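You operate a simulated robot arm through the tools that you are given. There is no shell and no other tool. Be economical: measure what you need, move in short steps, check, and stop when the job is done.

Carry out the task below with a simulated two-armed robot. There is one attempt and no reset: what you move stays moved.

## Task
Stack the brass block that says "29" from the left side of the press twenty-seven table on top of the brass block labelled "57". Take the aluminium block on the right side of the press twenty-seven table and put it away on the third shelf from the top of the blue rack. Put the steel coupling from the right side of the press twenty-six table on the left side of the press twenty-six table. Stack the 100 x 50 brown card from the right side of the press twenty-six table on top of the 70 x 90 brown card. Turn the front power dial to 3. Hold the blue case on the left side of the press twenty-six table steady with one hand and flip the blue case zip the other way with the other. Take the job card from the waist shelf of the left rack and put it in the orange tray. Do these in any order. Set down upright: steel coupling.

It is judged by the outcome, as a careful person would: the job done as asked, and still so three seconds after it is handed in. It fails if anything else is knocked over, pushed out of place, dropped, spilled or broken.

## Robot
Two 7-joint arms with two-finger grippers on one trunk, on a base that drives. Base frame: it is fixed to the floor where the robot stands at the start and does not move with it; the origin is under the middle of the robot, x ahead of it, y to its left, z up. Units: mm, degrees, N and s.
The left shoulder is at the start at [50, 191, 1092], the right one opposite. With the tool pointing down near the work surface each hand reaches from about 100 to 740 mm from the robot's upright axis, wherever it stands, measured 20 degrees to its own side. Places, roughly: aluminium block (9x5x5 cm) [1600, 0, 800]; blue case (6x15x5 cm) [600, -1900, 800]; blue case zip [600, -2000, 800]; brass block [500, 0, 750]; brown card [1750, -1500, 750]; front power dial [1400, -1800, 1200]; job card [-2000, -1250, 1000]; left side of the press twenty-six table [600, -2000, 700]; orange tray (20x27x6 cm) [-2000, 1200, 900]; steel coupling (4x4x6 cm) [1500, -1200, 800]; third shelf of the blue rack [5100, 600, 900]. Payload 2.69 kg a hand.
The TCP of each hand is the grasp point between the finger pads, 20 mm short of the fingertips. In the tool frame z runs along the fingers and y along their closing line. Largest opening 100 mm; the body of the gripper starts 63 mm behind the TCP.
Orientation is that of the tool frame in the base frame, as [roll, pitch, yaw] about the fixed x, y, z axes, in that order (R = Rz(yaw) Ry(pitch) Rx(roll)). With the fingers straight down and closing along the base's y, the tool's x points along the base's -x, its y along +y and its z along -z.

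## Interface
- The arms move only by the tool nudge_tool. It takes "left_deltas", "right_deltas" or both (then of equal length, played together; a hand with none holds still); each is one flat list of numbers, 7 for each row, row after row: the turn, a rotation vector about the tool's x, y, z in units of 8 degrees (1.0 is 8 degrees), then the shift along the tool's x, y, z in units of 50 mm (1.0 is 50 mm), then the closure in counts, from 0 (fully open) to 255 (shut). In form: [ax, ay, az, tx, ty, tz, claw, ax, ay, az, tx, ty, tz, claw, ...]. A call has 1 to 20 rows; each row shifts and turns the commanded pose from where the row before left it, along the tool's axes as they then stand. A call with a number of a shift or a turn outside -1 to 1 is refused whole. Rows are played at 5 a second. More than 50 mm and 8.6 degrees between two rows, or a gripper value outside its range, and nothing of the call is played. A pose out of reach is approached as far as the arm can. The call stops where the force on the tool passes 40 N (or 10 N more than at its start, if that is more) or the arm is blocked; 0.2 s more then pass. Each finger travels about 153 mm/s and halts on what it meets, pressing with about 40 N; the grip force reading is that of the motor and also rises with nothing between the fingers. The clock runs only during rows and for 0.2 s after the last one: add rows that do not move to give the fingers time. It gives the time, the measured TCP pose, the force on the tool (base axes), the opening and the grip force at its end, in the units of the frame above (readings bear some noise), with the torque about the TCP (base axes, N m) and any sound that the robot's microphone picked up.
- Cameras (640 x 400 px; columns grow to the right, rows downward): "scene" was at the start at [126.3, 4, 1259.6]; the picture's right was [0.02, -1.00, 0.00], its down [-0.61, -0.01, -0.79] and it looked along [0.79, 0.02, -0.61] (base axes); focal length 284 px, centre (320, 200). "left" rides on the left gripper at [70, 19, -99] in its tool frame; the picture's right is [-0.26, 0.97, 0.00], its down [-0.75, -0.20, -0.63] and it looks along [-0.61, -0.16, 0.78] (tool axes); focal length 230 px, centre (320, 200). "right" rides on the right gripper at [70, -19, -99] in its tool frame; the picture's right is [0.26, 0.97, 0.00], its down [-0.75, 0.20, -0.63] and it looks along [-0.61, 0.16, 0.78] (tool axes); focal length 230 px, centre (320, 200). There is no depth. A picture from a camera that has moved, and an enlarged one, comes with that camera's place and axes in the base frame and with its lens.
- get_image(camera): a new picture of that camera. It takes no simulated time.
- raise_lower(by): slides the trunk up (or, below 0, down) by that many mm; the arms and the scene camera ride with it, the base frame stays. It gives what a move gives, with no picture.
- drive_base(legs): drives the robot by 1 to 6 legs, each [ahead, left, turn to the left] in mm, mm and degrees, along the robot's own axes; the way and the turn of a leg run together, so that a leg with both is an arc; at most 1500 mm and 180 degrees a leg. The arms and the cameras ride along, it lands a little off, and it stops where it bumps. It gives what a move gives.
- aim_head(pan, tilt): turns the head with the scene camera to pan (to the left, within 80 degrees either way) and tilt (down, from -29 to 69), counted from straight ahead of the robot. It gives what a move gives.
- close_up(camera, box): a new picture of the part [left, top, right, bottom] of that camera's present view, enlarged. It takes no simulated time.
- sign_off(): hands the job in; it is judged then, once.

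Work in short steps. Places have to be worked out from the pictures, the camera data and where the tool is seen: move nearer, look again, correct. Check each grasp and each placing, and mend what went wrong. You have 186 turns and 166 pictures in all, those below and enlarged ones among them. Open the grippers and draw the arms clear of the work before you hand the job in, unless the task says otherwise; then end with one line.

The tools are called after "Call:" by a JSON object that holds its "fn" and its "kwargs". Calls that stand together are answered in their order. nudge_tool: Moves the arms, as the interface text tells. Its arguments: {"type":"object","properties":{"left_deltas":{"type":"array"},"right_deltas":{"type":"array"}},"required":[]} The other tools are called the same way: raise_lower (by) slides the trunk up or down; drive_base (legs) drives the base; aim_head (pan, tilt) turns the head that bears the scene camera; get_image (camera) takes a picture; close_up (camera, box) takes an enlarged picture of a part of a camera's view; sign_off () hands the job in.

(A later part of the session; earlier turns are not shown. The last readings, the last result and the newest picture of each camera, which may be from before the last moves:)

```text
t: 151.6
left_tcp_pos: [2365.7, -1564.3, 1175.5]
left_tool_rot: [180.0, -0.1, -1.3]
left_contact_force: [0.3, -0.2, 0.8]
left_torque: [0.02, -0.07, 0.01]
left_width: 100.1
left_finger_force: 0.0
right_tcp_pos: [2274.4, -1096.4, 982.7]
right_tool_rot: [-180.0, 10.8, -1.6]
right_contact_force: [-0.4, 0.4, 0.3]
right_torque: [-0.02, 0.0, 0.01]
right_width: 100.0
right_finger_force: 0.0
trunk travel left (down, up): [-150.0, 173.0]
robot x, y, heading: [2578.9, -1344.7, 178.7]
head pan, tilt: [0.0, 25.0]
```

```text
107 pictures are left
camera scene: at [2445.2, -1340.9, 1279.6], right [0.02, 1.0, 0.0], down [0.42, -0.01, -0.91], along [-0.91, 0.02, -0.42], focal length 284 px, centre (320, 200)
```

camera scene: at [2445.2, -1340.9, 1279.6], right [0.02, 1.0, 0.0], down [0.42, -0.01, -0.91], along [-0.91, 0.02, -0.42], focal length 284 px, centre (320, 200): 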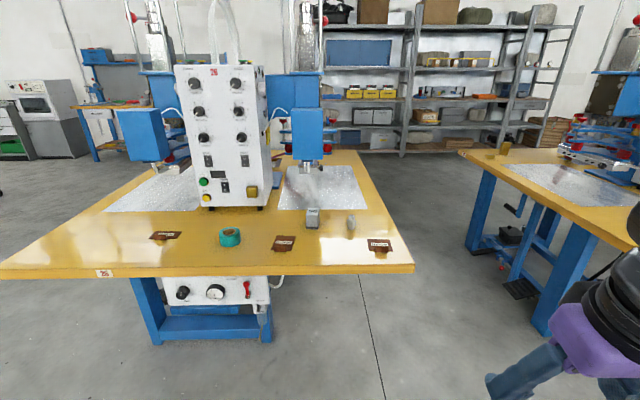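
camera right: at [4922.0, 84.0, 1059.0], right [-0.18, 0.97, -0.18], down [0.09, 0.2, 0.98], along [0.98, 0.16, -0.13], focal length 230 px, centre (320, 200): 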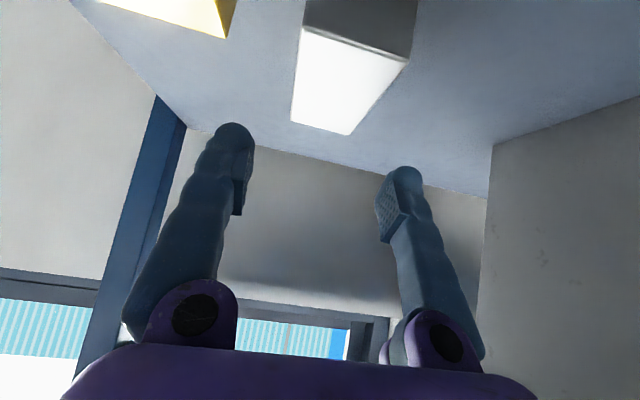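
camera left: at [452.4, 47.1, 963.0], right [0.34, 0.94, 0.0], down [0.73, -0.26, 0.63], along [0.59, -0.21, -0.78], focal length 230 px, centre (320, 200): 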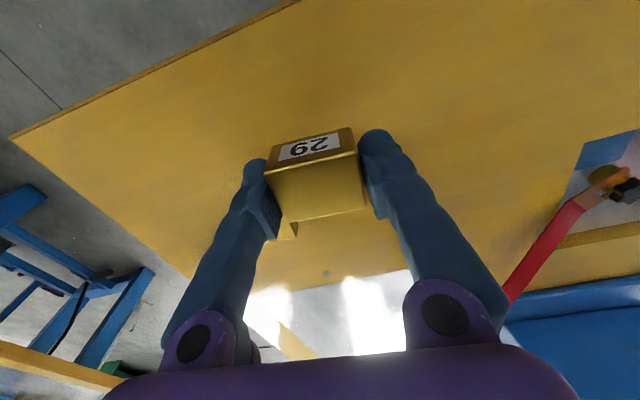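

Table 26's right end is in view. I zoom on the objects and on the panel.

Call:
{"fn": "close_up", "kwargs": {"camera": "scene", "box": [130, 195, 420, 310]}}

Call:
{"fn": "close_up", "kwargs": {"camera": "scene", "box": [120, 50, 340, 210]}}

```text
2.21 times, centred on (275, 252) of scene
camera zoom: at [2445.2, -1340.9, 1279.6], right [0.02, 1.0, 0.0], down [0.42, -0.01, -0.91], along [-0.91, 0.02, -0.42], focal length 628 px, centre (419, 84)
```

zoom: 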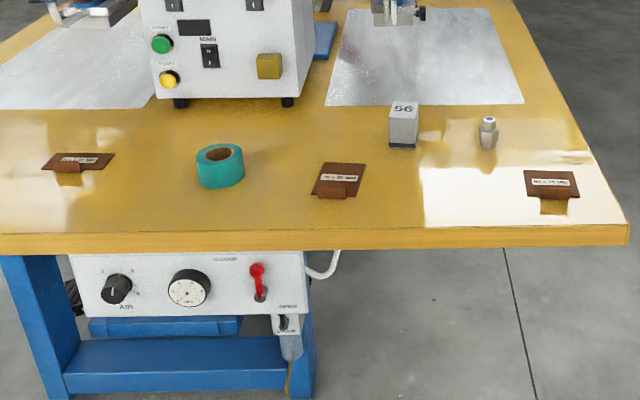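

```text
2.50 times, centred on (230, 130) of scene
camera zoom: at [2445.2, -1340.9, 1279.6], right [0.02, 1.0, 0.0], down [0.42, -0.01, -0.91], along [-0.91, 0.02, -0.42], focal length 711 px, centre (545, 375)
```

zoom: 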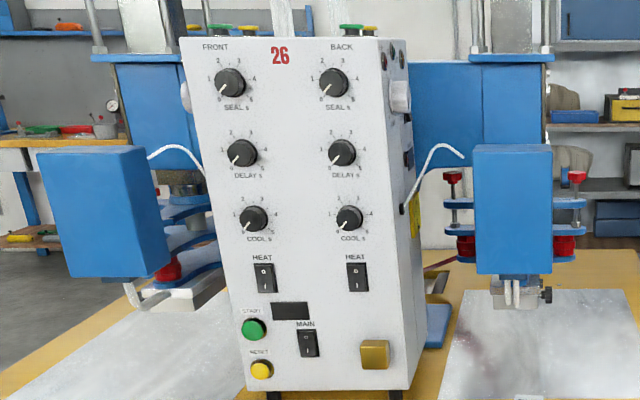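

The -y side of box is "front" (its power dial sits on that side face). I drive closer to the table end to work on coupling and cards.

Call:
{"fn": "drive_base", "kwargs": {"legs": [[380, 0, 1.3]]}}

Call:
{"fn": "aim_head", "kwargs": {"pan": 0, "tilt": 42}}

Call:
{"fn": "get_image", "kwargs": {"camera": "scene"}}

Call:
{"fn": "close_up", "kwargs": {"camera": "scene", "box": [180, 170, 500, 320]}}

```text
t: 154.0
left_tcp_pos: [1987.3, -1564.0, 1176.3]
left_tool_rot: [180.0, 0.0, 0.0]
left_contact_force: [-0.3, 0.6, -0.2]
left_torque: [0.01, 0.0, 0.0]
left_width: 100.1
left_finger_force: 0.0
right_tcp_pos: [1886.2, -1099.1, 984.1]
right_tool_rot: [-180.0, 10.8, -0.3]
right_contact_force: [-0.3, 0.9, -0.6]
right_torque: [0.0, -0.02, -0.01]
right_width: 100.1
right_finger_force: 0.0
trunk travel left (down, up): [-150.0, 173.0]
robot x, y, heading: [2197.8, -1341.6, 180.0]
head pan, tilt: [0.0, 25.0]
```

```text
t: 154.8
left_tcp_pos: [1988.5, -1564.0, 1176.2]
left_tool_rot: [-180.0, 0.0, -0.1]
left_contact_force: [-0.7, -0.1, 0.3]
left_torque: [0.01, -0.03, 0.01]
left_width: 99.8
left_finger_force: 0.0
right_tcp_pos: [1886.6, -1098.6, 984.2]
right_tool_rot: [-179.9, 10.9, -0.4]
right_contact_force: [-0.4, -0.5, -0.5]
right_torque: [0.01, 0.01, 0.03]
right_width: 100.0
right_finger_force: 0.1
trunk travel left (down, up): [-150.0, 173.0]
robot x, y, heading: [2195.7, -1339.8, 179.9]
head pan, tilt: [0.0, 42.0]
```

```text
104 pictures are left
camera scene: at [2071.2, -1338.7, 1253.5], right [0.0, 1.0, 0.0], down [0.67, 0.0, -0.74], along [-0.74, 0.0, -0.67], focal length 284 px, centre (320, 200)
```

scene: 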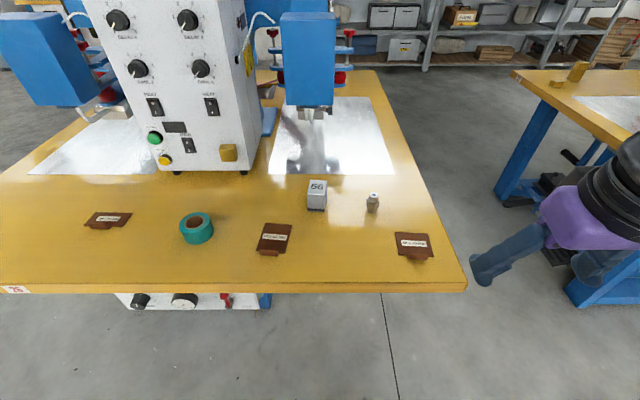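

```text
2.00 times, centred on (340, 245) of scene
camera zoom: at [2071.2, -1338.7, 1253.5], right [0.0, 1.0, 0.0], down [0.67, 0.0, -0.74], along [-0.74, 0.0, -0.67], focal length 569 px, centre (280, 110)
```

zoom: 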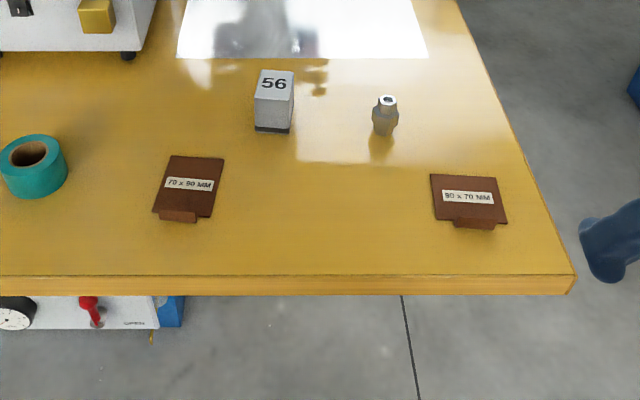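

B reads "70 x 90", C "90 x 70"; I check A and B closely.

Call:
{"fn": "close_up", "kwargs": {"camera": "scene", "box": [70, 195, 150, 245]}}

Call:
{"fn": "close_up", "kwargs": {"camera": "scene", "box": [240, 210, 320, 260]}}

```text
8.00 times, centred on (110, 220) of scene
camera zoom: at [2071.2, -1338.7, 1253.5], right [0.0, 1.0, 0.0], down [0.67, 0.0, -0.74], along [-0.74, 0.0, -0.67], focal length 2275 px, centre (2000, 40)
```

zoom: 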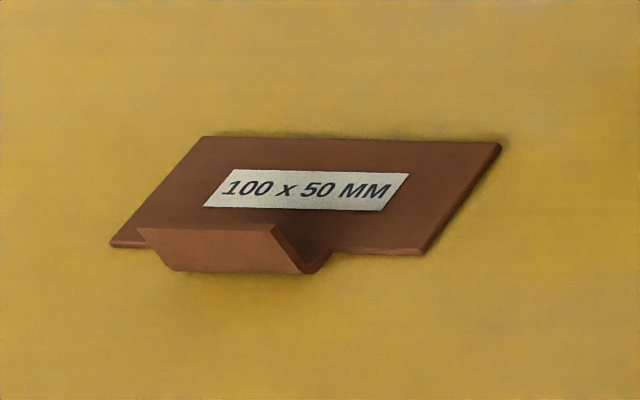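

```text
8.00 times, centred on (280, 235) of scene
camera zoom: at [2071.2, -1338.7, 1253.5], right [0.0, 1.0, 0.0], down [0.67, 0.0, -0.74], along [-0.74, 0.0, -0.67], focal length 2275 px, centre (640, -80)
```

zoom: 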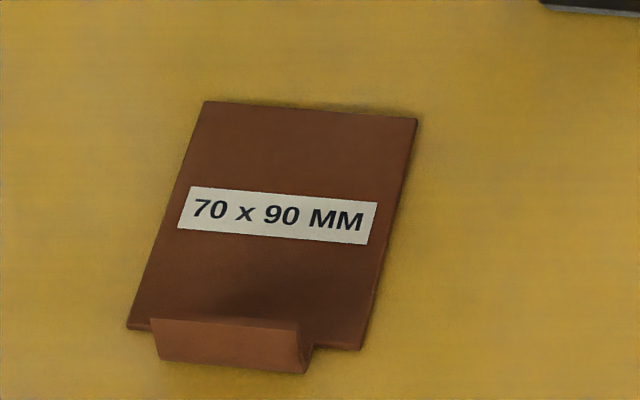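

A is the "100 x 50" card at (1576,-1870) with an upright tab on its near edge; B ("70 x 90") is centred at (1634,-1445). I shift left to bring A in front of the left arm.

Call:
{"fn": "drive_base", "kwargs": {"legs": [[0, 390, 0]]}}

Call:
{"fn": "nudge_tool", "kwargs": {"left_deltas": [0, 0, 0, -0.9, 0, 0.4, 0, 0, 0, 0, -0.9, 0, 0.4, 0, 0, 0, 0, -0.9, 0, 0.4, 0, 0, 0, 0, -0.9, 0, 0.4, 0, 0, 0, 0, -0.9, 0, 0.4, 0, 0, 0, 0, -0.9, 0, 0.4, 0, 0, 0, 0, -0.5, 0, 0.8, 0, 0, 0, 0, -0.2, 0, 0.8, 0, 0, 0, 0, 0, 0, 0, 0]}}

Call:
{"fn": "get_image", "kwargs": {"camera": "left"}}

Call:
{"fn": "get_image", "kwargs": {"camera": "scene"}}

```text
t: 158.8
left_tcp_pos: [1990.9, -1962.2, 1176.2]
left_tool_rot: [179.9, 0.0, 0.2]
left_contact_force: [-0.4, 0.4, -0.7]
left_torque: [-0.05, 0.01, -0.02]
left_width: 99.9
left_finger_force: 0.0
right_tcp_pos: [1884.8, -1497.3, 983.3]
right_tool_rot: [180.0, 10.8, 0.0]
right_contact_force: [0.0, 0.0, 0.9]
right_torque: [-0.01, -0.01, -0.02]
right_width: 100.0
right_finger_force: 0.0
trunk travel left (down, up): [-150.0, 173.0]
robot x, y, heading: [2192.6, -1737.0, -179.7]
head pan, tilt: [0.0, 42.0]
```

```text
t: 160.8
left_tcp_pos: [1686.6, -1961.5, 974.9]
left_tool_rot: [179.9, 0.2, 0.3]
left_contact_force: [0.4, 0.0, -0.2]
left_torque: [0.02, -0.02, 0.0]
left_width: 99.9
left_finger_force: 0.0
right_tcp_pos: [1885.5, -1497.2, 983.5]
right_tool_rot: [179.9, 10.8, 0.0]
right_contact_force: [0.2, -0.1, 1.0]
right_torque: [0.02, 0.02, 0.01]
right_width: 99.9
right_finger_force: 0.1
trunk travel left (down, up): [-150.0, 173.0]
robot x, y, heading: [2196.4, -1736.2, -179.7]
head pan, tilt: [0.0, 42.0]
```

```text
100 pictures are left
camera left: at [1756.3, -1979.9, 1074.5], right [-0.25, -0.97, 0.0], down [-0.75, 0.2, 0.63], along [-0.61, 0.16, -0.78], focal length 230 px, centre (320, 200)
```

left: 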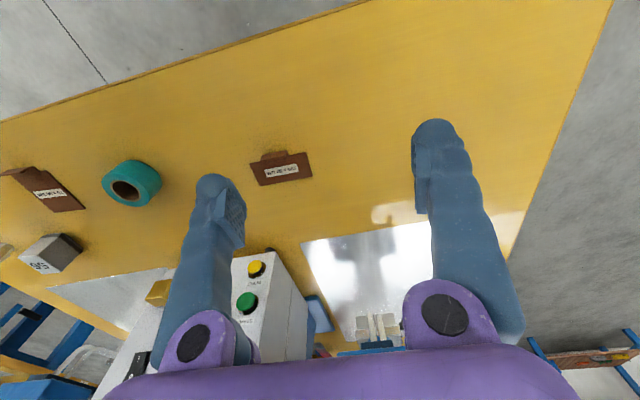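

```text
99 pictures are left
camera scene: at [2071.9, -1735.9, 1253.4], right [-0.01, 1.0, 0.0], down [0.67, 0.0, -0.74], along [-0.74, 0.0, -0.67], focal length 284 px, centre (320, 200)
```

scene: 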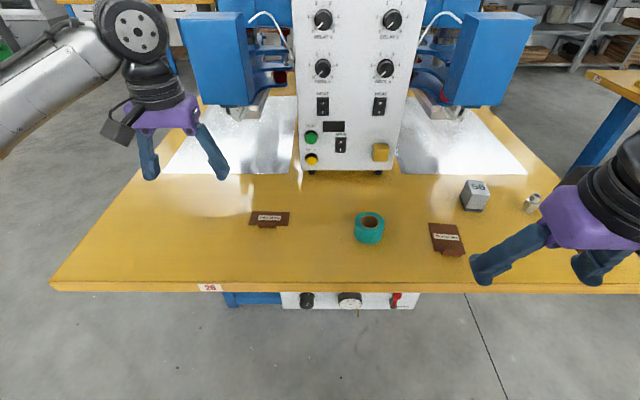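

Tab estimate from both views ≈(1606,-1865). I go above it, turn the hand 90° and half-close.

Call:
{"fn": "nudge_tool", "kwargs": {"left_deltas": [0, 0, 0, -0.32, -0.384, 0.5, 0, 0, 0, 0, -0.32, -0.384, 0.5, 0, 0, 0, 0, -0.32, -0.384, 0.5, 0, 0, 0, 0, -0.32, -0.384, 0.5, 0, 0, 0, 0, -0.32, -0.384, 0.5, 0, 0, 0, -0.9375, 0, 0, 0, 165, 0, 0, -0.9375, 0, 0, 0, 165, 0, 0, -0.9375, 0, 0, 0, 165, 0, 0, -0.9375, 0, 0, 0, 165, 0, 0, -0.9375, 0, 0, 0, 165, 0, 0, -0.9375, 0, 0, 0, 165, 0, 0, -0.9375, 0, 0, 0, 165, 0, 0, -0.9375, 0, 0, 0, 165, 0, 0, -0.9375, 0, 0, 0, 165, 0, 0, -0.9375, 0, 0, 0, 165, 0, 0, -0.9375, 0, 0, 0, 165, 0, 0, -0.9375, 0, 0, 0, 165, 0, 0, 0, 0, 0, 0, 165]}}

Call:
{"fn": "get_image", "kwargs": {"camera": "left"}}

Call:
{"fn": "close_up", "kwargs": {"camera": "scene", "box": [200, 150, 360, 250]}}

```text
t: 164.7
left_tcp_pos: [1603.6, -1868.6, 851.6]
left_tool_rot: [180.0, -0.1, 90.4]
left_contact_force: [0.0, -0.6, -0.2]
left_torque: [-0.01, -0.02, -0.03]
left_width: 35.2
left_finger_force: 0.1
right_tcp_pos: [1885.4, -1497.5, 982.6]
right_tool_rot: [179.9, 10.8, 0.0]
right_contact_force: [0.3, -0.3, -0.3]
right_torque: [-0.01, -0.01, 0.01]
right_width: 100.3
right_finger_force: 0.1
trunk travel left (down, up): [-150.0, 173.0]
robot x, y, heading: [2195.1, -1737.0, -180.0]
head pan, tilt: [0.0, 42.0]
```

```text
98 pictures are left
camera left: at [1622.6, -1797.8, 951.4], right [0.97, -0.25, 0.0], down [-0.19, -0.75, 0.63], along [-0.16, -0.61, -0.78], focal length 230 px, centre (320, 200)
```

left: 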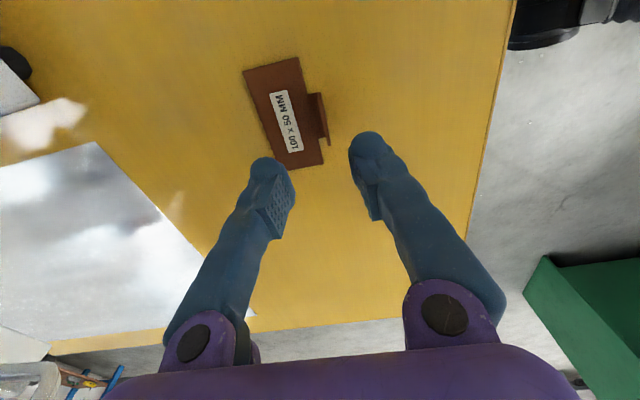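

```text
4.00 times, centred on (280, 200) of scene
camera zoom: at [2071.8, -1735.9, 1253.4], right [-0.01, 1.0, 0.0], down [0.67, 0.0, -0.74], along [-0.74, 0.0, -0.67], focal length 1138 px, centre (480, 200)
```

zoom: 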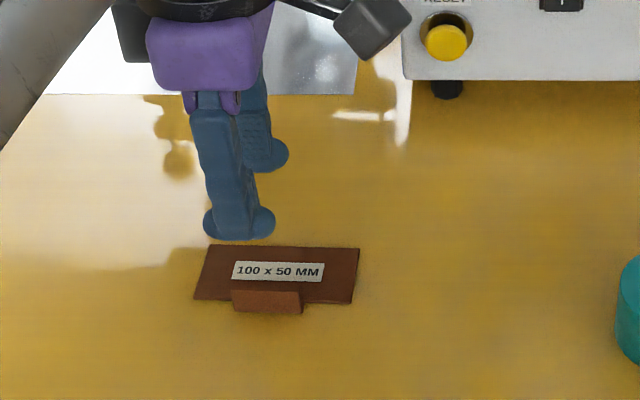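

The tab lies straight below the TCP. I descend most of the way and look.

Call:
{"fn": "nudge_tool", "kwargs": {"left_deltas": [0, 0, 0, 0, 0, 0.5, 165, 0, 0, 0, 0, 0, 0.5, 165, 0, 0, 0, 0, 0, 0.4, 165, 0, 0, 0, 0, 0, 0, 165]}}

Call:
{"fn": "get_image", "kwargs": {"camera": "left"}}

Call:
{"fn": "close_up", "kwargs": {"camera": "scene", "box": [220, 180, 300, 230]}}

```text
t: 165.7
left_tcp_pos: [1604.3, -1868.8, 781.0]
left_tool_rot: [-180.0, 0.1, 90.3]
left_contact_force: [-0.2, 0.3, 0.5]
left_torque: [0.01, -0.01, 0.01]
left_width: 35.1
left_finger_force: 0.0
right_tcp_pos: [1884.7, -1497.7, 984.3]
right_tool_rot: [180.0, 10.8, 0.0]
right_contact_force: [0.4, 0.1, 0.3]
right_torque: [0.01, 0.0, -0.02]
right_width: 100.1
right_finger_force: 0.0
trunk travel left (down, up): [-150.0, 173.0]
robot x, y, heading: [2196.5, -1737.0, -179.5]
head pan, tilt: [0.0, 42.0]
```

```text
96 pictures are left
camera left: at [1622.7, -1798.0, 881.4], right [0.97, -0.25, 0.0], down [-0.2, -0.75, 0.63], along [-0.16, -0.61, -0.78], focal length 230 px, centre (320, 200)
```

left: 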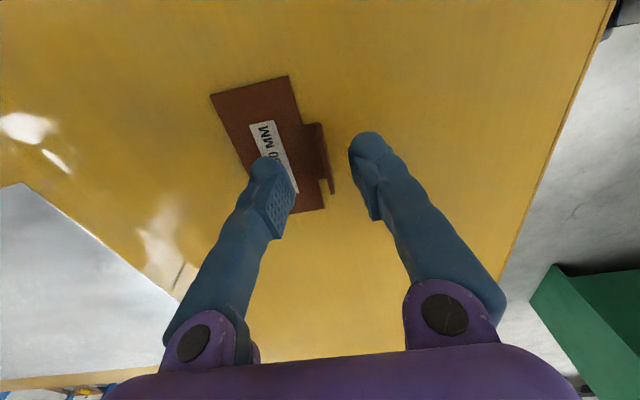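

```text
8.00 times, centred on (260, 205) of scene
camera zoom: at [2071.8, -1736.0, 1253.4], right [-0.01, 1.0, 0.0], down [0.67, 0.0, -0.74], along [-0.74, 0.0, -0.67], focal length 2275 px, centre (800, 160)
```

zoom: 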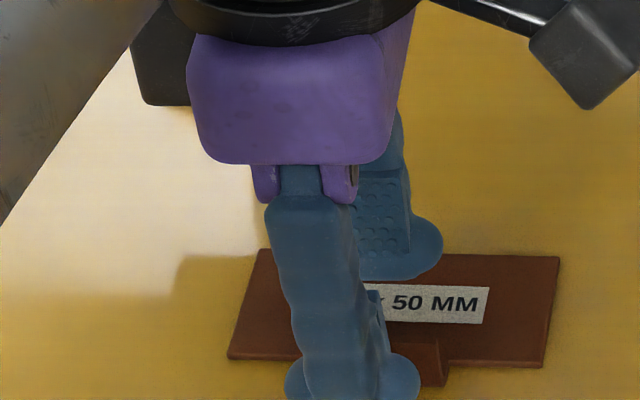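

Tab is between the fingertips. I descend to z≈766 and close gently.

Call:
{"fn": "nudge_tool", "kwargs": {"left_deltas": [0, 0, 0, 0, 0, 0.15, 165, 0, 0, 0, 0, 0, 0.15, 165, 0, 0, 0, 0, 0, 0, 165, 0, 0, 0, 0, 0, 0, 255, 0, 0, 0, 0, 0, 0, 255, 0, 0, 0, 0, 0, 0, 255]}}

Call:
{"fn": "get_image", "kwargs": {"camera": "left"}}

```text
t: 167.1
left_tcp_pos: [1604.2, -1868.5, 765.3]
left_tool_rot: [-179.9, -0.1, 90.3]
left_contact_force: [-0.7, -1.2, 0.8]
left_torque: [0.03, 0.0, 0.02]
left_width: 5.8
left_finger_force: 32.3
right_tcp_pos: [1885.5, -1496.8, 983.1]
right_tool_rot: [180.0, 10.8, -0.1]
right_contact_force: [-0.4, 0.1, 0.1]
right_torque: [-0.02, 0.02, 0.02]
right_width: 99.9
right_finger_force: 0.1
trunk travel left (down, up): [-150.0, 173.0]
robot x, y, heading: [2196.2, -1738.6, -180.0]
head pan, tilt: [0.0, 42.0]
```

```text
94 pictures are left
camera left: at [1623.0, -1798.1, 865.8], right [0.97, -0.25, 0.0], down [-0.2, -0.75, 0.63], along [-0.16, -0.61, -0.78], focal length 230 px, centre (320, 200)
```

left: 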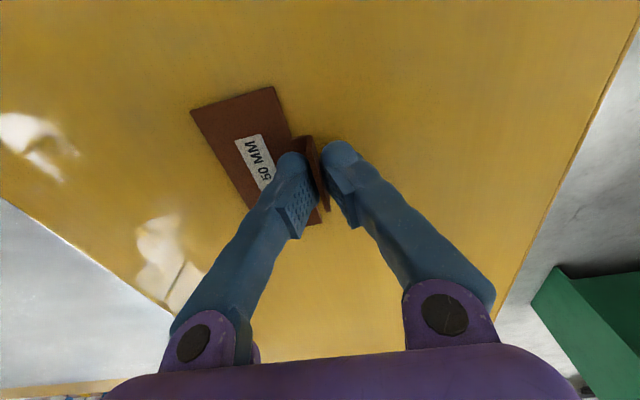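

Tab pinched (5.8 mm). I lift 70 mm and check.

Call:
{"fn": "nudge_tool", "kwargs": {"left_deltas": [0, 0, 0, 0, 0, -0.2, 255, 0, 0, 0, 0, 0, -0.6, 255, 0, 0, 0, 0, 0, -0.6, 255, 0, 0, 0, 0, 0, 0, 255]}}

Call:
{"fn": "get_image", "kwargs": {"camera": "left"}}

Call:
{"fn": "get_image", "kwargs": {"camera": "scene"}}

```text
t: 168.1
left_tcp_pos: [1605.2, -1868.1, 837.2]
left_tool_rot: [180.0, 0.1, 90.3]
left_contact_force: [0.2, -0.2, -0.2]
left_torque: [0.02, -0.03, 0.0]
left_width: 6.0
left_finger_force: 32.7
right_tcp_pos: [1884.9, -1496.7, 982.6]
right_tool_rot: [-180.0, 10.8, 0.0]
right_contact_force: [-0.3, -0.8, -0.1]
right_torque: [0.01, 0.03, 0.0]
right_width: 100.2
right_finger_force: 0.0
trunk travel left (down, up): [-150.0, 173.0]
robot x, y, heading: [2198.2, -1735.1, -179.6]
head pan, tilt: [0.0, 42.0]
```

```text
93 pictures are left
camera left: at [1622.7, -1798.7, 937.7], right [0.97, -0.25, 0.0], down [-0.2, -0.75, 0.63], along [-0.16, -0.61, -0.78], focal length 230 px, centre (320, 200)
```

left: 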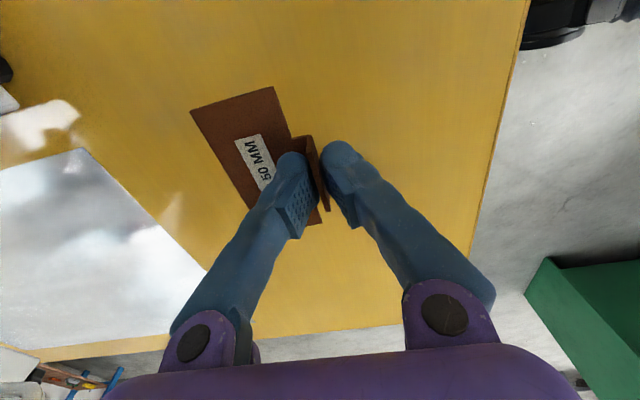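

```text
92 pictures are left
camera scene: at [2071.7, -1735.8, 1253.4], right [-0.01, 1.0, 0.0], down [0.67, 0.0, -0.74], along [-0.74, 0.0, -0.67], focal length 284 px, centre (320, 200)
```

scene: 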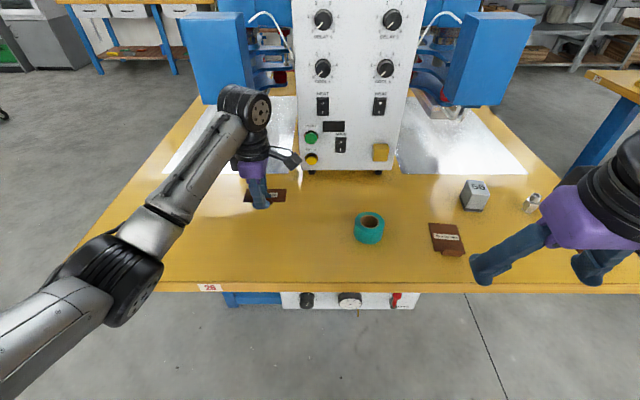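

Card A is held level. I raise it a bit more and drive the base right ~423 mm and back 47, to bring it over card B.

Call:
{"fn": "nudge_tool", "kwargs": {"left_deltas": [0, 0, 0, 0, 0, -0.6, 255, 0, 0, 0, 0, 0, -0.6, 255, 0, 0, 0, 0, 0, 0, 255]}}

Call:
{"fn": "drive_base", "kwargs": {"legs": [[-47, -420, 0]]}}

Call:
{"fn": "get_image", "kwargs": {"camera": "left"}}

Call:
{"fn": "get_image", "kwargs": {"camera": "scene"}}

```text
t: 168.8
left_tcp_pos: [1603.6, -1868.5, 897.5]
left_tool_rot: [180.0, 0.0, 90.4]
left_contact_force: [-0.8, -0.4, -0.2]
left_torque: [0.0, 0.0, -0.01]
left_width: 6.2
left_finger_force: 32.5
right_tcp_pos: [1885.3, -1496.9, 982.7]
right_tool_rot: [-180.0, 10.8, 0.0]
right_contact_force: [0.3, 0.2, -0.8]
right_torque: [-0.03, 0.03, 0.03]
right_width: 99.9
right_finger_force: 0.0
trunk travel left (down, up): [-150.0, 173.0]
robot x, y, heading: [2195.9, -1737.1, -179.7]
head pan, tilt: [0.0, 42.0]
```

```text
t: 173.1
left_tcp_pos: [1650.5, -1448.0, 896.1]
left_tool_rot: [-179.9, 0.0, 89.9]
left_contact_force: [-0.4, 0.3, -0.4]
left_torque: [-0.02, 0.02, 0.02]
left_width: 6.0
left_finger_force: 32.1
right_tcp_pos: [1932.6, -1078.0, 983.2]
right_tool_rot: [-179.9, 10.9, -0.3]
right_contact_force: [-0.6, 0.2, 0.5]
right_torque: [-0.04, 0.0, 0.02]
right_width: 99.9
right_finger_force: 0.1
trunk travel left (down, up): [-150.0, 173.0]
robot x, y, heading: [2243.3, -1316.7, 179.8]
head pan, tilt: [0.0, 42.0]
```

```text
91 pictures are left
camera left: at [1669.0, -1377.3, 996.5], right [0.97, -0.26, 0.0], down [-0.2, -0.75, 0.63], along [-0.16, -0.61, -0.78], focal length 230 px, centre (320, 200)
```

left: 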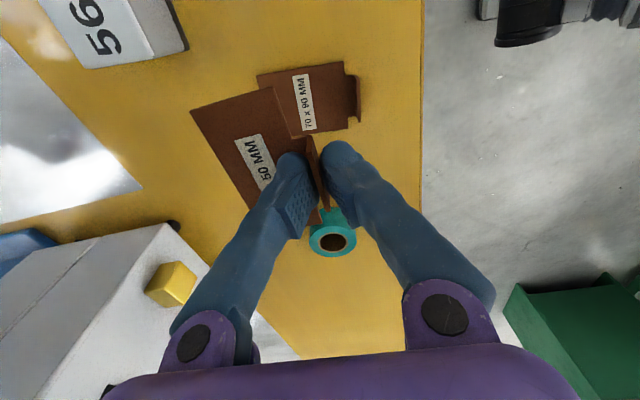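

```text
90 pictures are left
camera scene: at [2118.5, -1317.2, 1253.4], right [0.0, 1.0, 0.0], down [0.67, 0.0, -0.74], along [-0.74, 0.0, -0.67], focal length 284 px, centre (320, 200)
```

scene: 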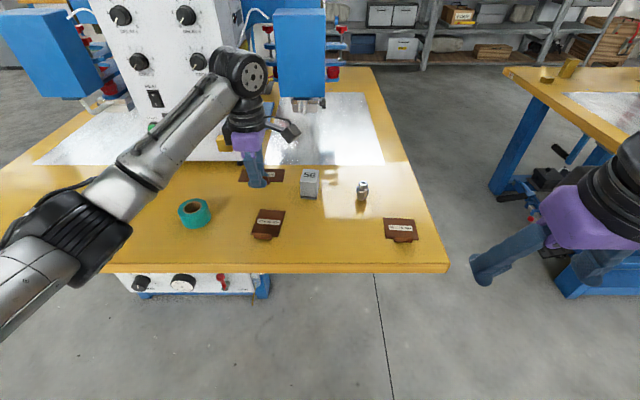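

A is over B within a few mm. I descend to a small gap.

Call:
{"fn": "nudge_tool", "kwargs": {"left_deltas": [0, 0, 0, 0, 0, 0.8, 255, 0, 0, 0, 0, 0, 0.8, 255, 0, 0, 0, 0, 0, 0.5, 255, 0, 0, 0, 0, 0, 0.3, 255, 0, 0, 0, 0, 0, 0, 255]}}

Call:
{"fn": "get_image", "kwargs": {"camera": "left"}}

Call:
{"fn": "close_up", "kwargs": {"camera": "scene", "box": [220, 180, 320, 250]}}

```text
t: 174.3
left_tcp_pos: [1651.3, -1446.8, 773.9]
left_tool_rot: [179.9, 0.0, 90.1]
left_contact_force: [-0.7, -0.2, -1.1]
left_torque: [0.02, 0.02, 0.03]
left_width: 6.1
left_finger_force: 32.2
right_tcp_pos: [1932.6, -1077.3, 984.5]
right_tool_rot: [-180.0, 10.8, -0.2]
right_contact_force: [0.0, -0.1, -0.2]
right_torque: [0.03, 0.01, 0.04]
right_width: 99.8
right_finger_force: 0.1
trunk travel left (down, up): [-150.0, 173.0]
robot x, y, heading: [2242.7, -1324.1, 180.0]
head pan, tilt: [0.0, 42.0]
```

```text
89 pictures are left
camera left: at [1669.7, -1376.9, 875.1], right [0.97, -0.26, 0.0], down [-0.2, -0.75, 0.63], along [-0.16, -0.61, -0.78], focal length 230 px, centre (320, 200)
```

left: 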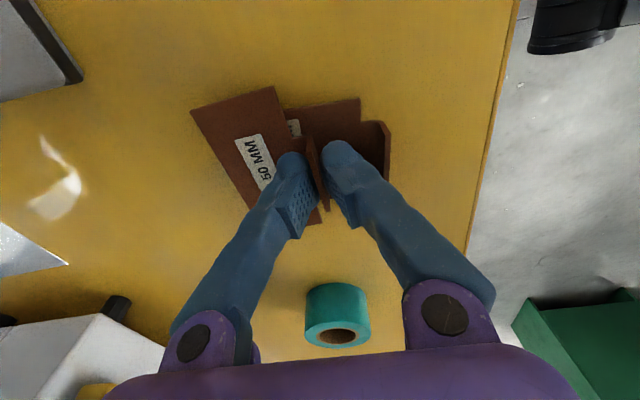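

```text
5.71 times, centred on (270, 215) of scene
camera zoom: at [2118.5, -1317.3, 1253.4], right [0.0, 1.0, 0.0], down [0.67, 0.0, -0.74], along [-0.74, 0.0, -0.67], focal length 1625 px, centre (606, 114)
```

zoom: 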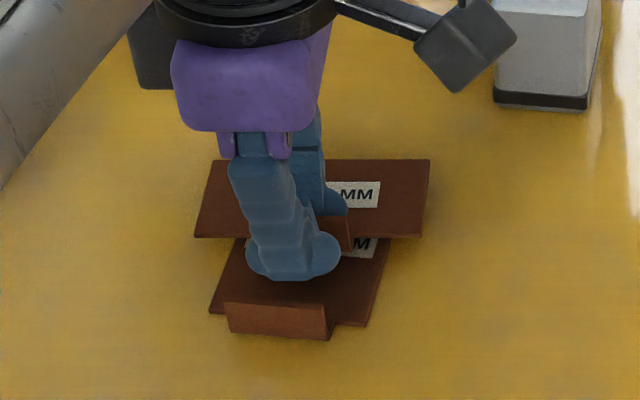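

Alignment is fine; I shift 5 mm toward me and lower 4 mm.

Call:
{"fn": "nudge_tool", "kwargs": {"left_deltas": [0, 0, 0, 0, 0.1, 0, 255, 0, 0, 0, 0, 0, 0.04, 255, 0, 0, 0, 0, 0, 0.04, 255, 0, 0, 0, 0, 0, 0, 255]}}

Call:
{"fn": "close_up", "kwargs": {"camera": "scene", "box": [220, 180, 320, 250]}}

```text
t: 175.3
left_tcp_pos: [1656.2, -1446.3, 771.1]
left_tool_rot: [-180.0, -0.1, 90.0]
left_contact_force: [0.5, 0.4, -0.6]
left_torque: [0.0, -0.01, -0.01]
left_width: 6.1
left_finger_force: 32.2
right_tcp_pos: [1933.1, -1077.7, 983.8]
right_tool_rot: [180.0, 10.8, -0.3]
right_contact_force: [0.2, 0.0, 0.8]
right_torque: [0.02, -0.01, 0.0]
right_width: 99.9
right_finger_force: 0.0
trunk travel left (down, up): [-150.0, 173.0]
robot x, y, heading: [2240.5, -1318.1, 179.8]
head pan, tilt: [0.0, 42.0]
```

```text
5.71 times, centred on (270, 215) of scene
camera zoom: at [2118.5, -1317.3, 1253.4], right [0.0, 1.0, 0.0], down [0.67, 0.0, -0.74], along [-0.74, 0.0, -0.67], focal length 1625 px, centre (606, 114)
```

zoom: 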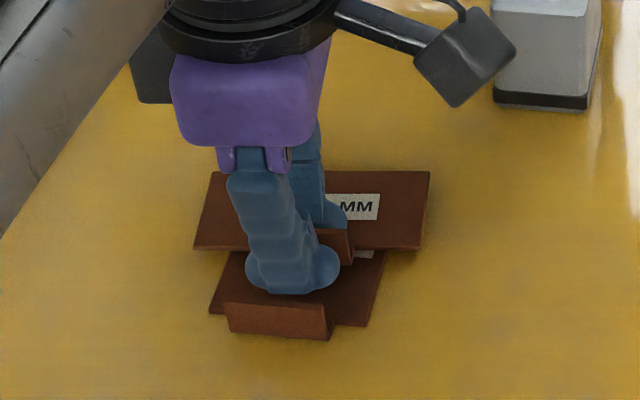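

Still no contact; lower another 2.5 mm.

Call:
{"fn": "nudge_tool", "kwargs": {"left_deltas": [0, 0, 0, 0, 0, 0.025, 255, 0, 0, 0, 0, 0, 0.025, 255, 0, 0, 0, 0, 0, 0, 255]}}

Call:
{"fn": "close_up", "kwargs": {"camera": "scene", "box": [240, 190, 310, 240]}}

```text
t: 176.1
left_tcp_pos: [1655.7, -1446.8, 769.3]
left_tool_rot: [179.9, 0.0, 90.1]
left_contact_force: [-0.1, -0.2, -1.2]
left_torque: [-0.02, -0.01, -0.01]
left_width: 5.8
left_finger_force: 32.2
right_tcp_pos: [1932.7, -1077.2, 984.3]
right_tool_rot: [-180.0, 10.9, -0.3]
right_contact_force: [0.6, -0.7, 0.6]
right_torque: [-0.03, 0.02, -0.01]
right_width: 99.9
right_finger_force: 0.1
trunk travel left (down, up): [-150.0, 173.0]
robot x, y, heading: [2242.0, -1316.8, 180.1]
head pan, tilt: [0.0, 42.0]
```

```text
8.00 times, centred on (275, 215) of scene
camera zoom: at [2118.5, -1317.3, 1253.4], right [0.0, 1.0, 0.0], down [0.67, 0.0, -0.74], along [-0.74, 0.0, -0.67], focal length 2275 px, centre (680, 80)
```

zoom: 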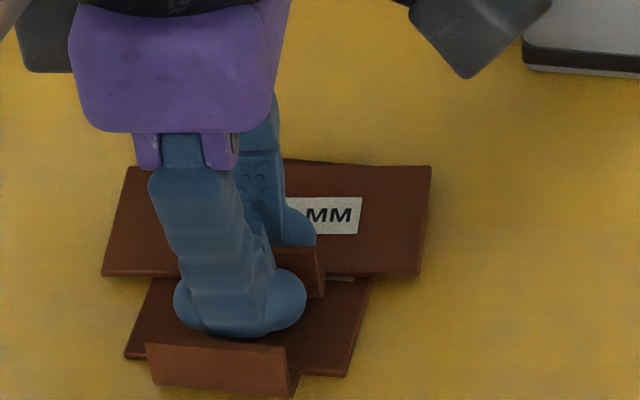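

One more 1.5 mm, then open slightly (≈16 mm) and rise.

Call:
{"fn": "nudge_tool", "kwargs": {"left_deltas": [0, 0, 0, 0, 0, 0.03, 255, 0, 0, 0, 0, 0, 0, 255, 0, 0, 0, 0, 0, 0, 214, 0, 0, 0, 0, 0, 0, 214, 0, 0, 0, 0, 0, -0.3, 214, 0, 0, 0, 0, 0, -0.7, 214, 0, 0, 0, 0, 0, -1, 214, 0, 0, 0, 0, 0, -1, 100, 0, 0, 0, 0, 0, -1, 0]}}

Call:
{"fn": "close_up", "kwargs": {"camera": "scene", "box": [200, 160, 440, 260]}}

```text
t: 178.1
left_tcp_pos: [1653.6, -1444.9, 966.7]
left_tool_rot: [-180.0, 0.1, 90.1]
left_contact_force: [0.5, 0.7, -0.1]
left_torque: [0.02, -0.01, 0.01]
left_width: 99.9
left_finger_force: 0.1
right_tcp_pos: [1933.0, -1076.9, 983.4]
right_tool_rot: [180.0, 10.8, -0.3]
right_contact_force: [1.1, -0.6, 0.0]
right_torque: [0.03, 0.0, -0.01]
right_width: 99.8
right_finger_force: 0.1
trunk travel left (down, up): [-150.0, 173.0]
robot x, y, heading: [2241.6, -1316.3, 180.0]
head pan, tilt: [0.0, 42.0]
```

```text
2.67 times, centred on (320, 210) of scene
camera zoom: at [2119.0, -1317.0, 1253.4], right [0.0, 1.0, 0.0], down [0.67, 0.0, -0.74], along [-0.74, 0.0, -0.67], focal length 758 px, centre (320, 173)
```

zoom: 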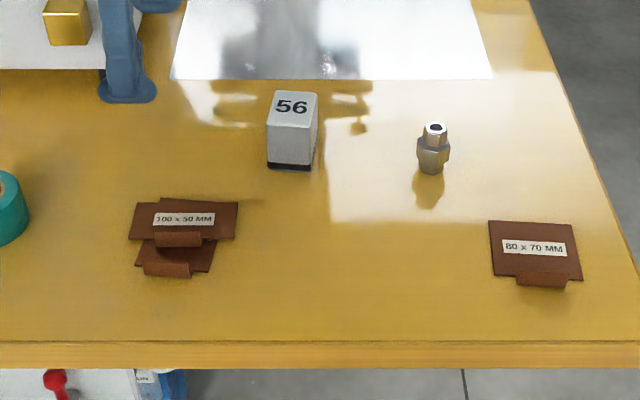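

Cards are stacked. Next the coupling at ≈(1542,-1205): I edge forward and bring the right hand upright over it, retracting the left.

Call:
{"fn": "drive_base", "kwargs": {"legs": [[50, 0, 0]]}}

Call:
{"fn": "nudge_tool", "kwargs": {"right_deltas": [0, 0.675, 0, 0, 0, 0, 0, 0, 0.675, 0, 0, 0, 0, 0, 0, 0, 0, -0.764, 0.284, 0.231, 0, 0, 0, 0, -0.764, 0.284, 0.231, 0, 0, 0, 0, -0.764, 0.284, 0.231, 0, 0, 0, 0, -0.764, 0.284, 0.231, 0, 0, 0, 0, -0.764, 0.284, 0.231, 0, 0, 0, 0, -0.764, 0.284, 0.231, 0, 0, 0, 0, -0.764, 0.284, 0.231, 0, 0, 0, 0, -0.764, 0.284, 0.231, 0, 0, 0, 0, -0.764, 0.284, 0.231, 0, 0, 0, 0, 0, 0, 0, 0], "left_deltas": [0, 0, 0.9375, 0, 0, -0.5, 0, 0, 0, 0.9375, 0, 0, -0.5, 0, 0, 0, 0.9375, 0, 0, -0.5, 0, 0, 0, 0.9375, 0, 0, -0.5, 0, 0, 0, 0.9375, 0, 0, -0.5, 0, 0, 0, 0.9375, 0, 0, 0, 0, 0, 0, 0.9375, 0, 0, 0, 0, 0, 0, 0.9375, 0, 0, 0, 0, 0, 0, 0.9375, 0, 0, 0, 0, 0, 0, 0.9375, 0, 0, 0, 0, 0, 0, 0.9375, 0, 0, 0, 0, 0, 0, 0.9375, 0, 0, 0, 0]}}

Call:
{"fn": "get_image", "kwargs": {"camera": "right"}}

```text
t: 179.0
left_tcp_pos: [1602.4, -1445.6, 965.5]
left_tool_rot: [180.0, 0.0, 90.0]
left_contact_force: [-1.1, -0.6, -0.7]
left_torque: [0.02, -0.05, 0.01]
left_width: 99.9
left_finger_force: 0.0
right_tcp_pos: [1882.7, -1075.1, 982.4]
right_tool_rot: [-180.0, 10.8, -0.4]
right_contact_force: [-0.7, 0.0, 0.4]
right_torque: [-0.03, -0.05, 0.01]
right_width: 100.0
right_finger_force: 0.0
trunk travel left (down, up): [-150.0, 173.0]
robot x, y, heading: [2194.0, -1321.3, 179.9]
head pan, tilt: [0.0, 42.0]
```

```text
t: 181.6
left_tcp_pos: [1604.4, -1445.2, 1092.6]
left_tool_rot: [180.0, 0.0, -0.2]
left_contact_force: [-0.1, 0.5, -0.3]
left_torque: [0.02, -0.03, -0.01]
left_width: 99.8
left_finger_force: 0.0
right_tcp_pos: [1540.7, -1202.8, 877.6]
right_tool_rot: [180.0, 0.1, -0.3]
right_contact_force: [0.4, -0.1, 0.3]
right_torque: [-0.02, 0.01, 0.0]
right_width: 100.0
right_finger_force: 0.0
trunk travel left (down, up): [-150.0, 173.0]
robot x, y, heading: [2193.6, -1317.3, 179.6]
head pan, tilt: [0.0, 42.0]
```

```text
84 pictures are left
camera right: at [1612.0, -1182.8, 976.5], right [0.25, -0.97, 0.0], down [-0.75, -0.2, 0.63], along [-0.61, -0.16, -0.78], focal length 230 px, centre (320, 200)
```

right: 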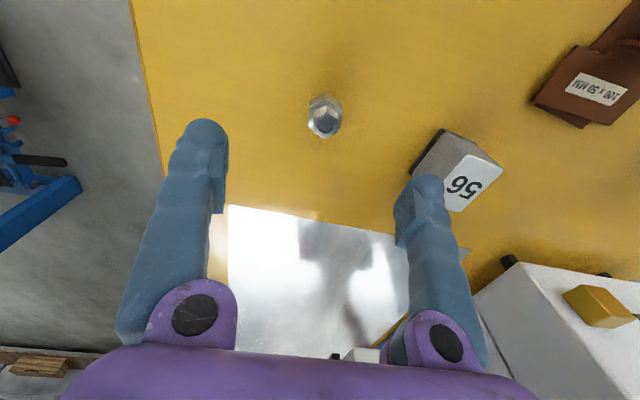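

Coupling is almost directly below. Small correction, descend to z≈766.

Call:
{"fn": "nudge_tool", "kwargs": {"right_deltas": [0, 0, 0, 0.06, 0.06, 0.9, 0, 0, 0, 0, 0, 0, 0.7, 0, 0, 0, 0, 0, 0, 0.62, 0, 0, 0, 0, 0, 0, 0, 0]}}

Call:
{"fn": "get_image", "kwargs": {"camera": "right"}}

```text
t: 182.6
left_tcp_pos: [1604.6, -1445.1, 1091.9]
left_tool_rot: [180.0, 0.0, 0.0]
left_contact_force: [0.1, -0.2, 0.4]
left_torque: [-0.01, -0.01, 0.03]
left_width: 100.1
left_finger_force: 0.1
right_tcp_pos: [1542.5, -1206.5, 766.8]
right_tool_rot: [-180.0, 0.0, -0.4]
right_contact_force: [-0.3, 0.8, -0.3]
right_torque: [0.02, -0.01, 0.0]
right_width: 99.8
right_finger_force: 0.1
trunk travel left (down, up): [-150.0, 173.0]
robot x, y, heading: [2194.9, -1321.5, 180.2]
head pan, tilt: [0.0, 42.0]
```

```text
83 pictures are left
camera right: at [1613.8, -1187.2, 865.3], right [0.25, -0.97, 0.0], down [-0.75, -0.2, 0.63], along [-0.61, -0.16, -0.78], focal length 230 px, centre (320, 200)
```

right: 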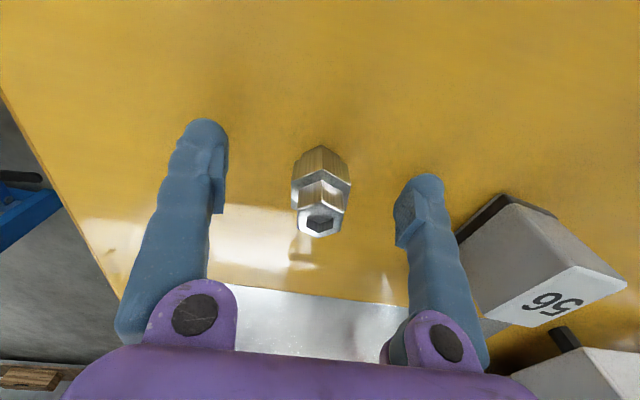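

Centred. I close and lift.

Call:
{"fn": "nudge_tool", "kwargs": {"right_deltas": [0, 0, 0, 0, 0, 0.06, 0, 0, 0, 0, 0, 0, 0, 255, 0, 0, 0, 0, 0, 0, 255, 0, 0, 0, 0, 0, 0, 255, 0, 0, 0, 0, 0, -0.3, 255, 0, 0, 0, 0, 0, -0.8, 255, 0, 0, 0, 0, 0, -0.8, 255, 0, 0, 0, 0, 0, 0, 255]}}

Call:
{"fn": "get_image", "kwargs": {"camera": "right"}}

```text
t: 184.4
left_tcp_pos: [1605.1, -1444.6, 1091.4]
left_tool_rot: [-180.0, 0.1, 0.0]
left_contact_force: [0.1, -0.2, -0.5]
left_torque: [-0.01, 0.01, 0.03]
left_width: 100.1
left_finger_force: 0.1
right_tcp_pos: [1541.0, -1206.7, 858.4]
right_tool_rot: [-180.0, 0.0, -0.4]
right_contact_force: [0.4, -0.1, -1.2]
right_torque: [0.02, 0.02, 0.05]
right_width: 30.8
right_finger_force: 40.2
trunk travel left (down, up): [-150.0, 173.0]
robot x, y, heading: [2192.5, -1319.7, 179.7]
head pan, tilt: [0.0, 42.0]
```

```text
82 pictures are left
camera right: at [1613.2, -1187.3, 958.7], right [0.25, -0.97, 0.0], down [-0.75, -0.2, 0.63], along [-0.61, -0.16, -0.78], focal length 230 px, centre (320, 200)
```

right: 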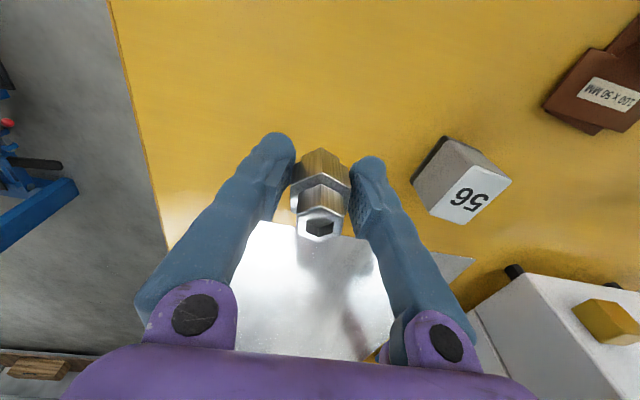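

Coupling held upright. I raise and retract both hands, then back off toward the −y side of the table and look.

Call:
{"fn": "nudge_tool", "kwargs": {"right_deltas": [0, 0, 0, 0.3, 0, -0.9, 255, 0, 0, 0, 0.3, 0, -0.9, 255, 0, 0, 0, 0.75, -0.2, -0.35, 255, 0, 0, 0, 0.75, -0.2, -0.35, 255, 0, 0, 0, 0.75, -0.2, -0.35, 255, 0, 0, 0, 0.75, -0.2, -0.35, 255, 0, 0, 0, 0.75, -0.2, -0.35, 255, 0, 0, 0, 0.75, -0.2, -0.35, 255], "left_deltas": [0, 0, 0, 0.5, 0.15, 0, 0, 0, 0, 0, 0.5, 0.15, 0, 0, 0, 0, 0, 0.5, 0.15, 0, 0, 0, 0, 0, 0.5, 0.15, 0, 0, 0, 0, 0, 0.5, 0.15, 0, 0, 0, 0, 0, 0.5, 0.15, 0, 0, 0, 0, 0, 0.5, 0.15, 0, 0, 0, 0, 0, 0.5, 0.15, 0, 0]}}

Call:
{"fn": "drive_base", "kwargs": {"legs": [[-230, 0, 0], [0, 1000, 0]]}}

Call:
{"fn": "aim_head", "kwargs": {"pan": 35, "tilt": 25}}

Call:
{"fn": "get_image", "kwargs": {"camera": "scene"}}

```text
t: 186.2
left_tcp_pos: [1805.4, -1506.6, 1091.9]
left_tool_rot: [180.0, 0.2, 0.0]
left_contact_force: [-0.1, 0.2, 0.2]
left_torque: [0.02, 0.04, 0.03]
left_width: 100.1
left_finger_force: 0.1
right_tcp_pos: [1800.2, -1147.9, 1055.9]
right_tool_rot: [180.0, 0.1, -0.4]
right_contact_force: [0.3, 0.1, -2.4]
right_torque: [0.01, 0.02, -0.02]
right_width: 30.8
right_finger_force: 40.0
trunk travel left (down, up): [-150.0, 173.0]
robot x, y, heading: [2192.7, -1319.1, 179.8]
head pan, tilt: [0.0, 42.0]
```

```text
t: 196.6
left_tcp_pos: [2040.1, -2507.3, 1091.8]
left_tool_rot: [180.0, 0.0, 0.4]
left_contact_force: [-0.1, -0.5, -0.2]
left_torque: [0.01, -0.02, -0.01]
left_width: 99.9
left_finger_force: 0.0
right_tcp_pos: [2033.0, -2150.2, 1055.0]
right_tool_rot: [180.0, 0.0, 0.0]
right_contact_force: [0.5, 0.5, -0.9]
right_torque: [-0.01, 0.02, -0.03]
right_width: 30.3
right_finger_force: 40.2
trunk travel left (down, up): [-150.0, 173.0]
robot x, y, heading: [2427.9, -2320.4, -179.8]
head pan, tilt: [0.0, 42.0]
```

```text
t: 197.6
left_tcp_pos: [2040.2, -2506.5, 1092.6]
left_tool_rot: [-180.0, 0.0, 0.5]
left_contact_force: [1.2, -0.2, 0.4]
left_torque: [-0.02, -0.02, 0.03]
left_width: 99.6
left_finger_force: 0.0
right_tcp_pos: [2032.8, -2150.7, 1056.5]
right_tool_rot: [-180.0, 0.1, 0.0]
right_contact_force: [-0.3, -0.5, -1.8]
right_torque: [0.0, 0.01, 0.0]
right_width: 30.0
right_finger_force: 39.9
trunk travel left (down, up): [-150.0, 173.0]
robot x, y, heading: [2429.0, -2318.7, -179.7]
head pan, tilt: [35.0, 25.0]
```

```text
81 pictures are left
camera scene: at [2311.3, -2369.3, 1279.6], right [-0.58, 0.82, 0.0], down [0.35, 0.24, -0.91], along [-0.74, -0.52, -0.42], focal length 284 px, centre (320, 200)
```

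scene: 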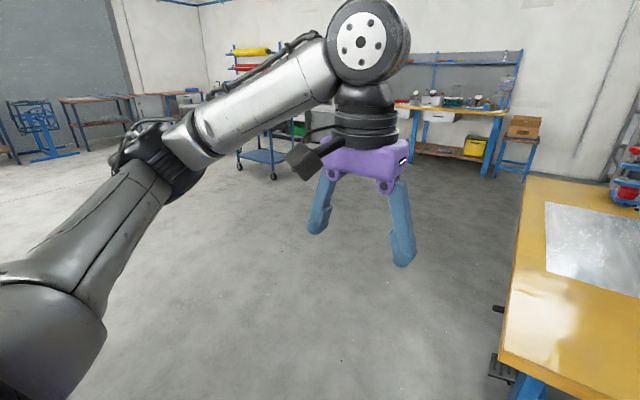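

The −y side is free; edge at y≈-2280. I drive around to face the front power dial.

Call:
{"fn": "drive_base", "kwargs": {"legs": [[0, 450, 0], [0, 0, -90], [0, 1030, 0]]}}

Call:
{"fn": "aim_head", "kwargs": {"pan": 0, "tilt": 15}}

Call:
{"fn": "get_image", "kwargs": {"camera": "scene"}}

```text
t: 214.8
left_tcp_pos: [1201.8, -2410.2, 1091.2]
left_tool_rot: [-180.0, 0.0, -88.7]
left_contact_force: [0.3, -0.5, 0.1]
left_torque: [-0.02, 0.01, 0.0]
left_width: 100.1
left_finger_force: 0.0
right_tcp_pos: [1558.9, -2395.8, 1055.9]
right_tool_rot: [-179.9, 0.0, -89.0]
right_contact_force: [0.4, -0.3, -2.2]
right_torque: [-0.02, -0.01, 0.0]
right_width: 30.1
right_finger_force: 40.0
trunk travel left (down, up): [-150.0, 173.0]
robot x, y, heading: [1396.9, -2794.9, 91.2]
head pan, tilt: [35.0, 25.0]
```

```text
t: 215.8
left_tcp_pos: [1201.4, -2409.2, 1091.5]
left_tool_rot: [180.0, 0.0, -88.7]
left_contact_force: [0.5, -0.3, -0.3]
left_torque: [0.03, 0.0, -0.04]
left_width: 100.1
left_finger_force: 0.1
right_tcp_pos: [1557.5, -2396.5, 1056.4]
right_tool_rot: [180.0, -0.1, -88.9]
right_contact_force: [-0.4, -0.1, -2.5]
right_torque: [0.02, 0.03, -0.02]
right_width: 30.1
right_finger_force: 39.9
trunk travel left (down, up): [-150.0, 173.0]
robot x, y, heading: [1398.3, -2796.3, 91.6]
head pan, tilt: [0.0, 15.0]
```

```text
80 pictures are left
camera scene: at [1393.8, -2658.3, 1295.9], right [1.0, 0.02, 0.0], down [0.01, -0.26, -0.97], along [-0.02, 0.97, -0.26], focal length 284 px, centre (320, 200)
```

scene: 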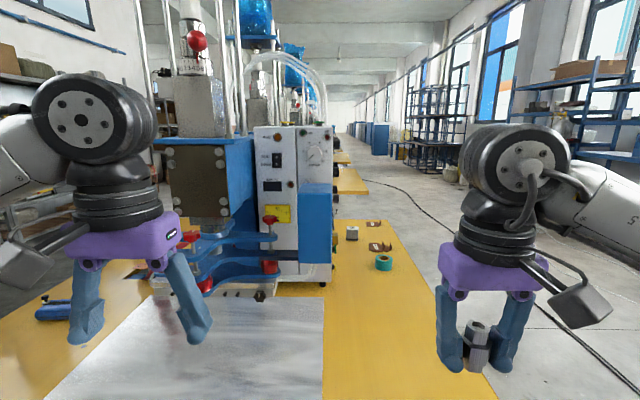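

Call:
{"fn": "close_up", "kwargs": {"camera": "scene", "box": [240, 110, 360, 185]}}

```text
5.33 times, centred on (300, 148) of scene
camera zoom: at [1393.8, -2658.3, 1295.9], right [1.0, 0.02, 0.0], down [0.01, -0.26, -0.97], along [-0.02, 0.97, -0.26], focal length 1517 px, centre (427, 480)
```

zoom: 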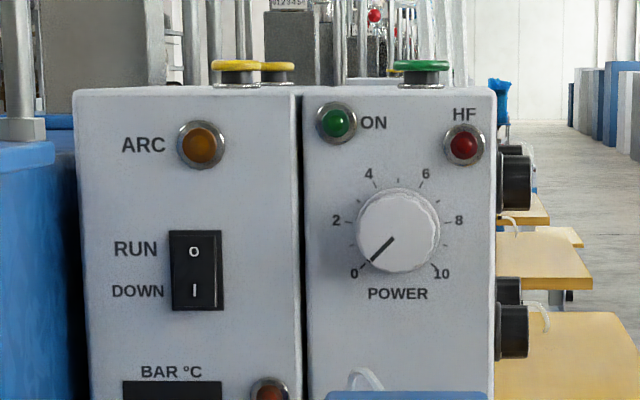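

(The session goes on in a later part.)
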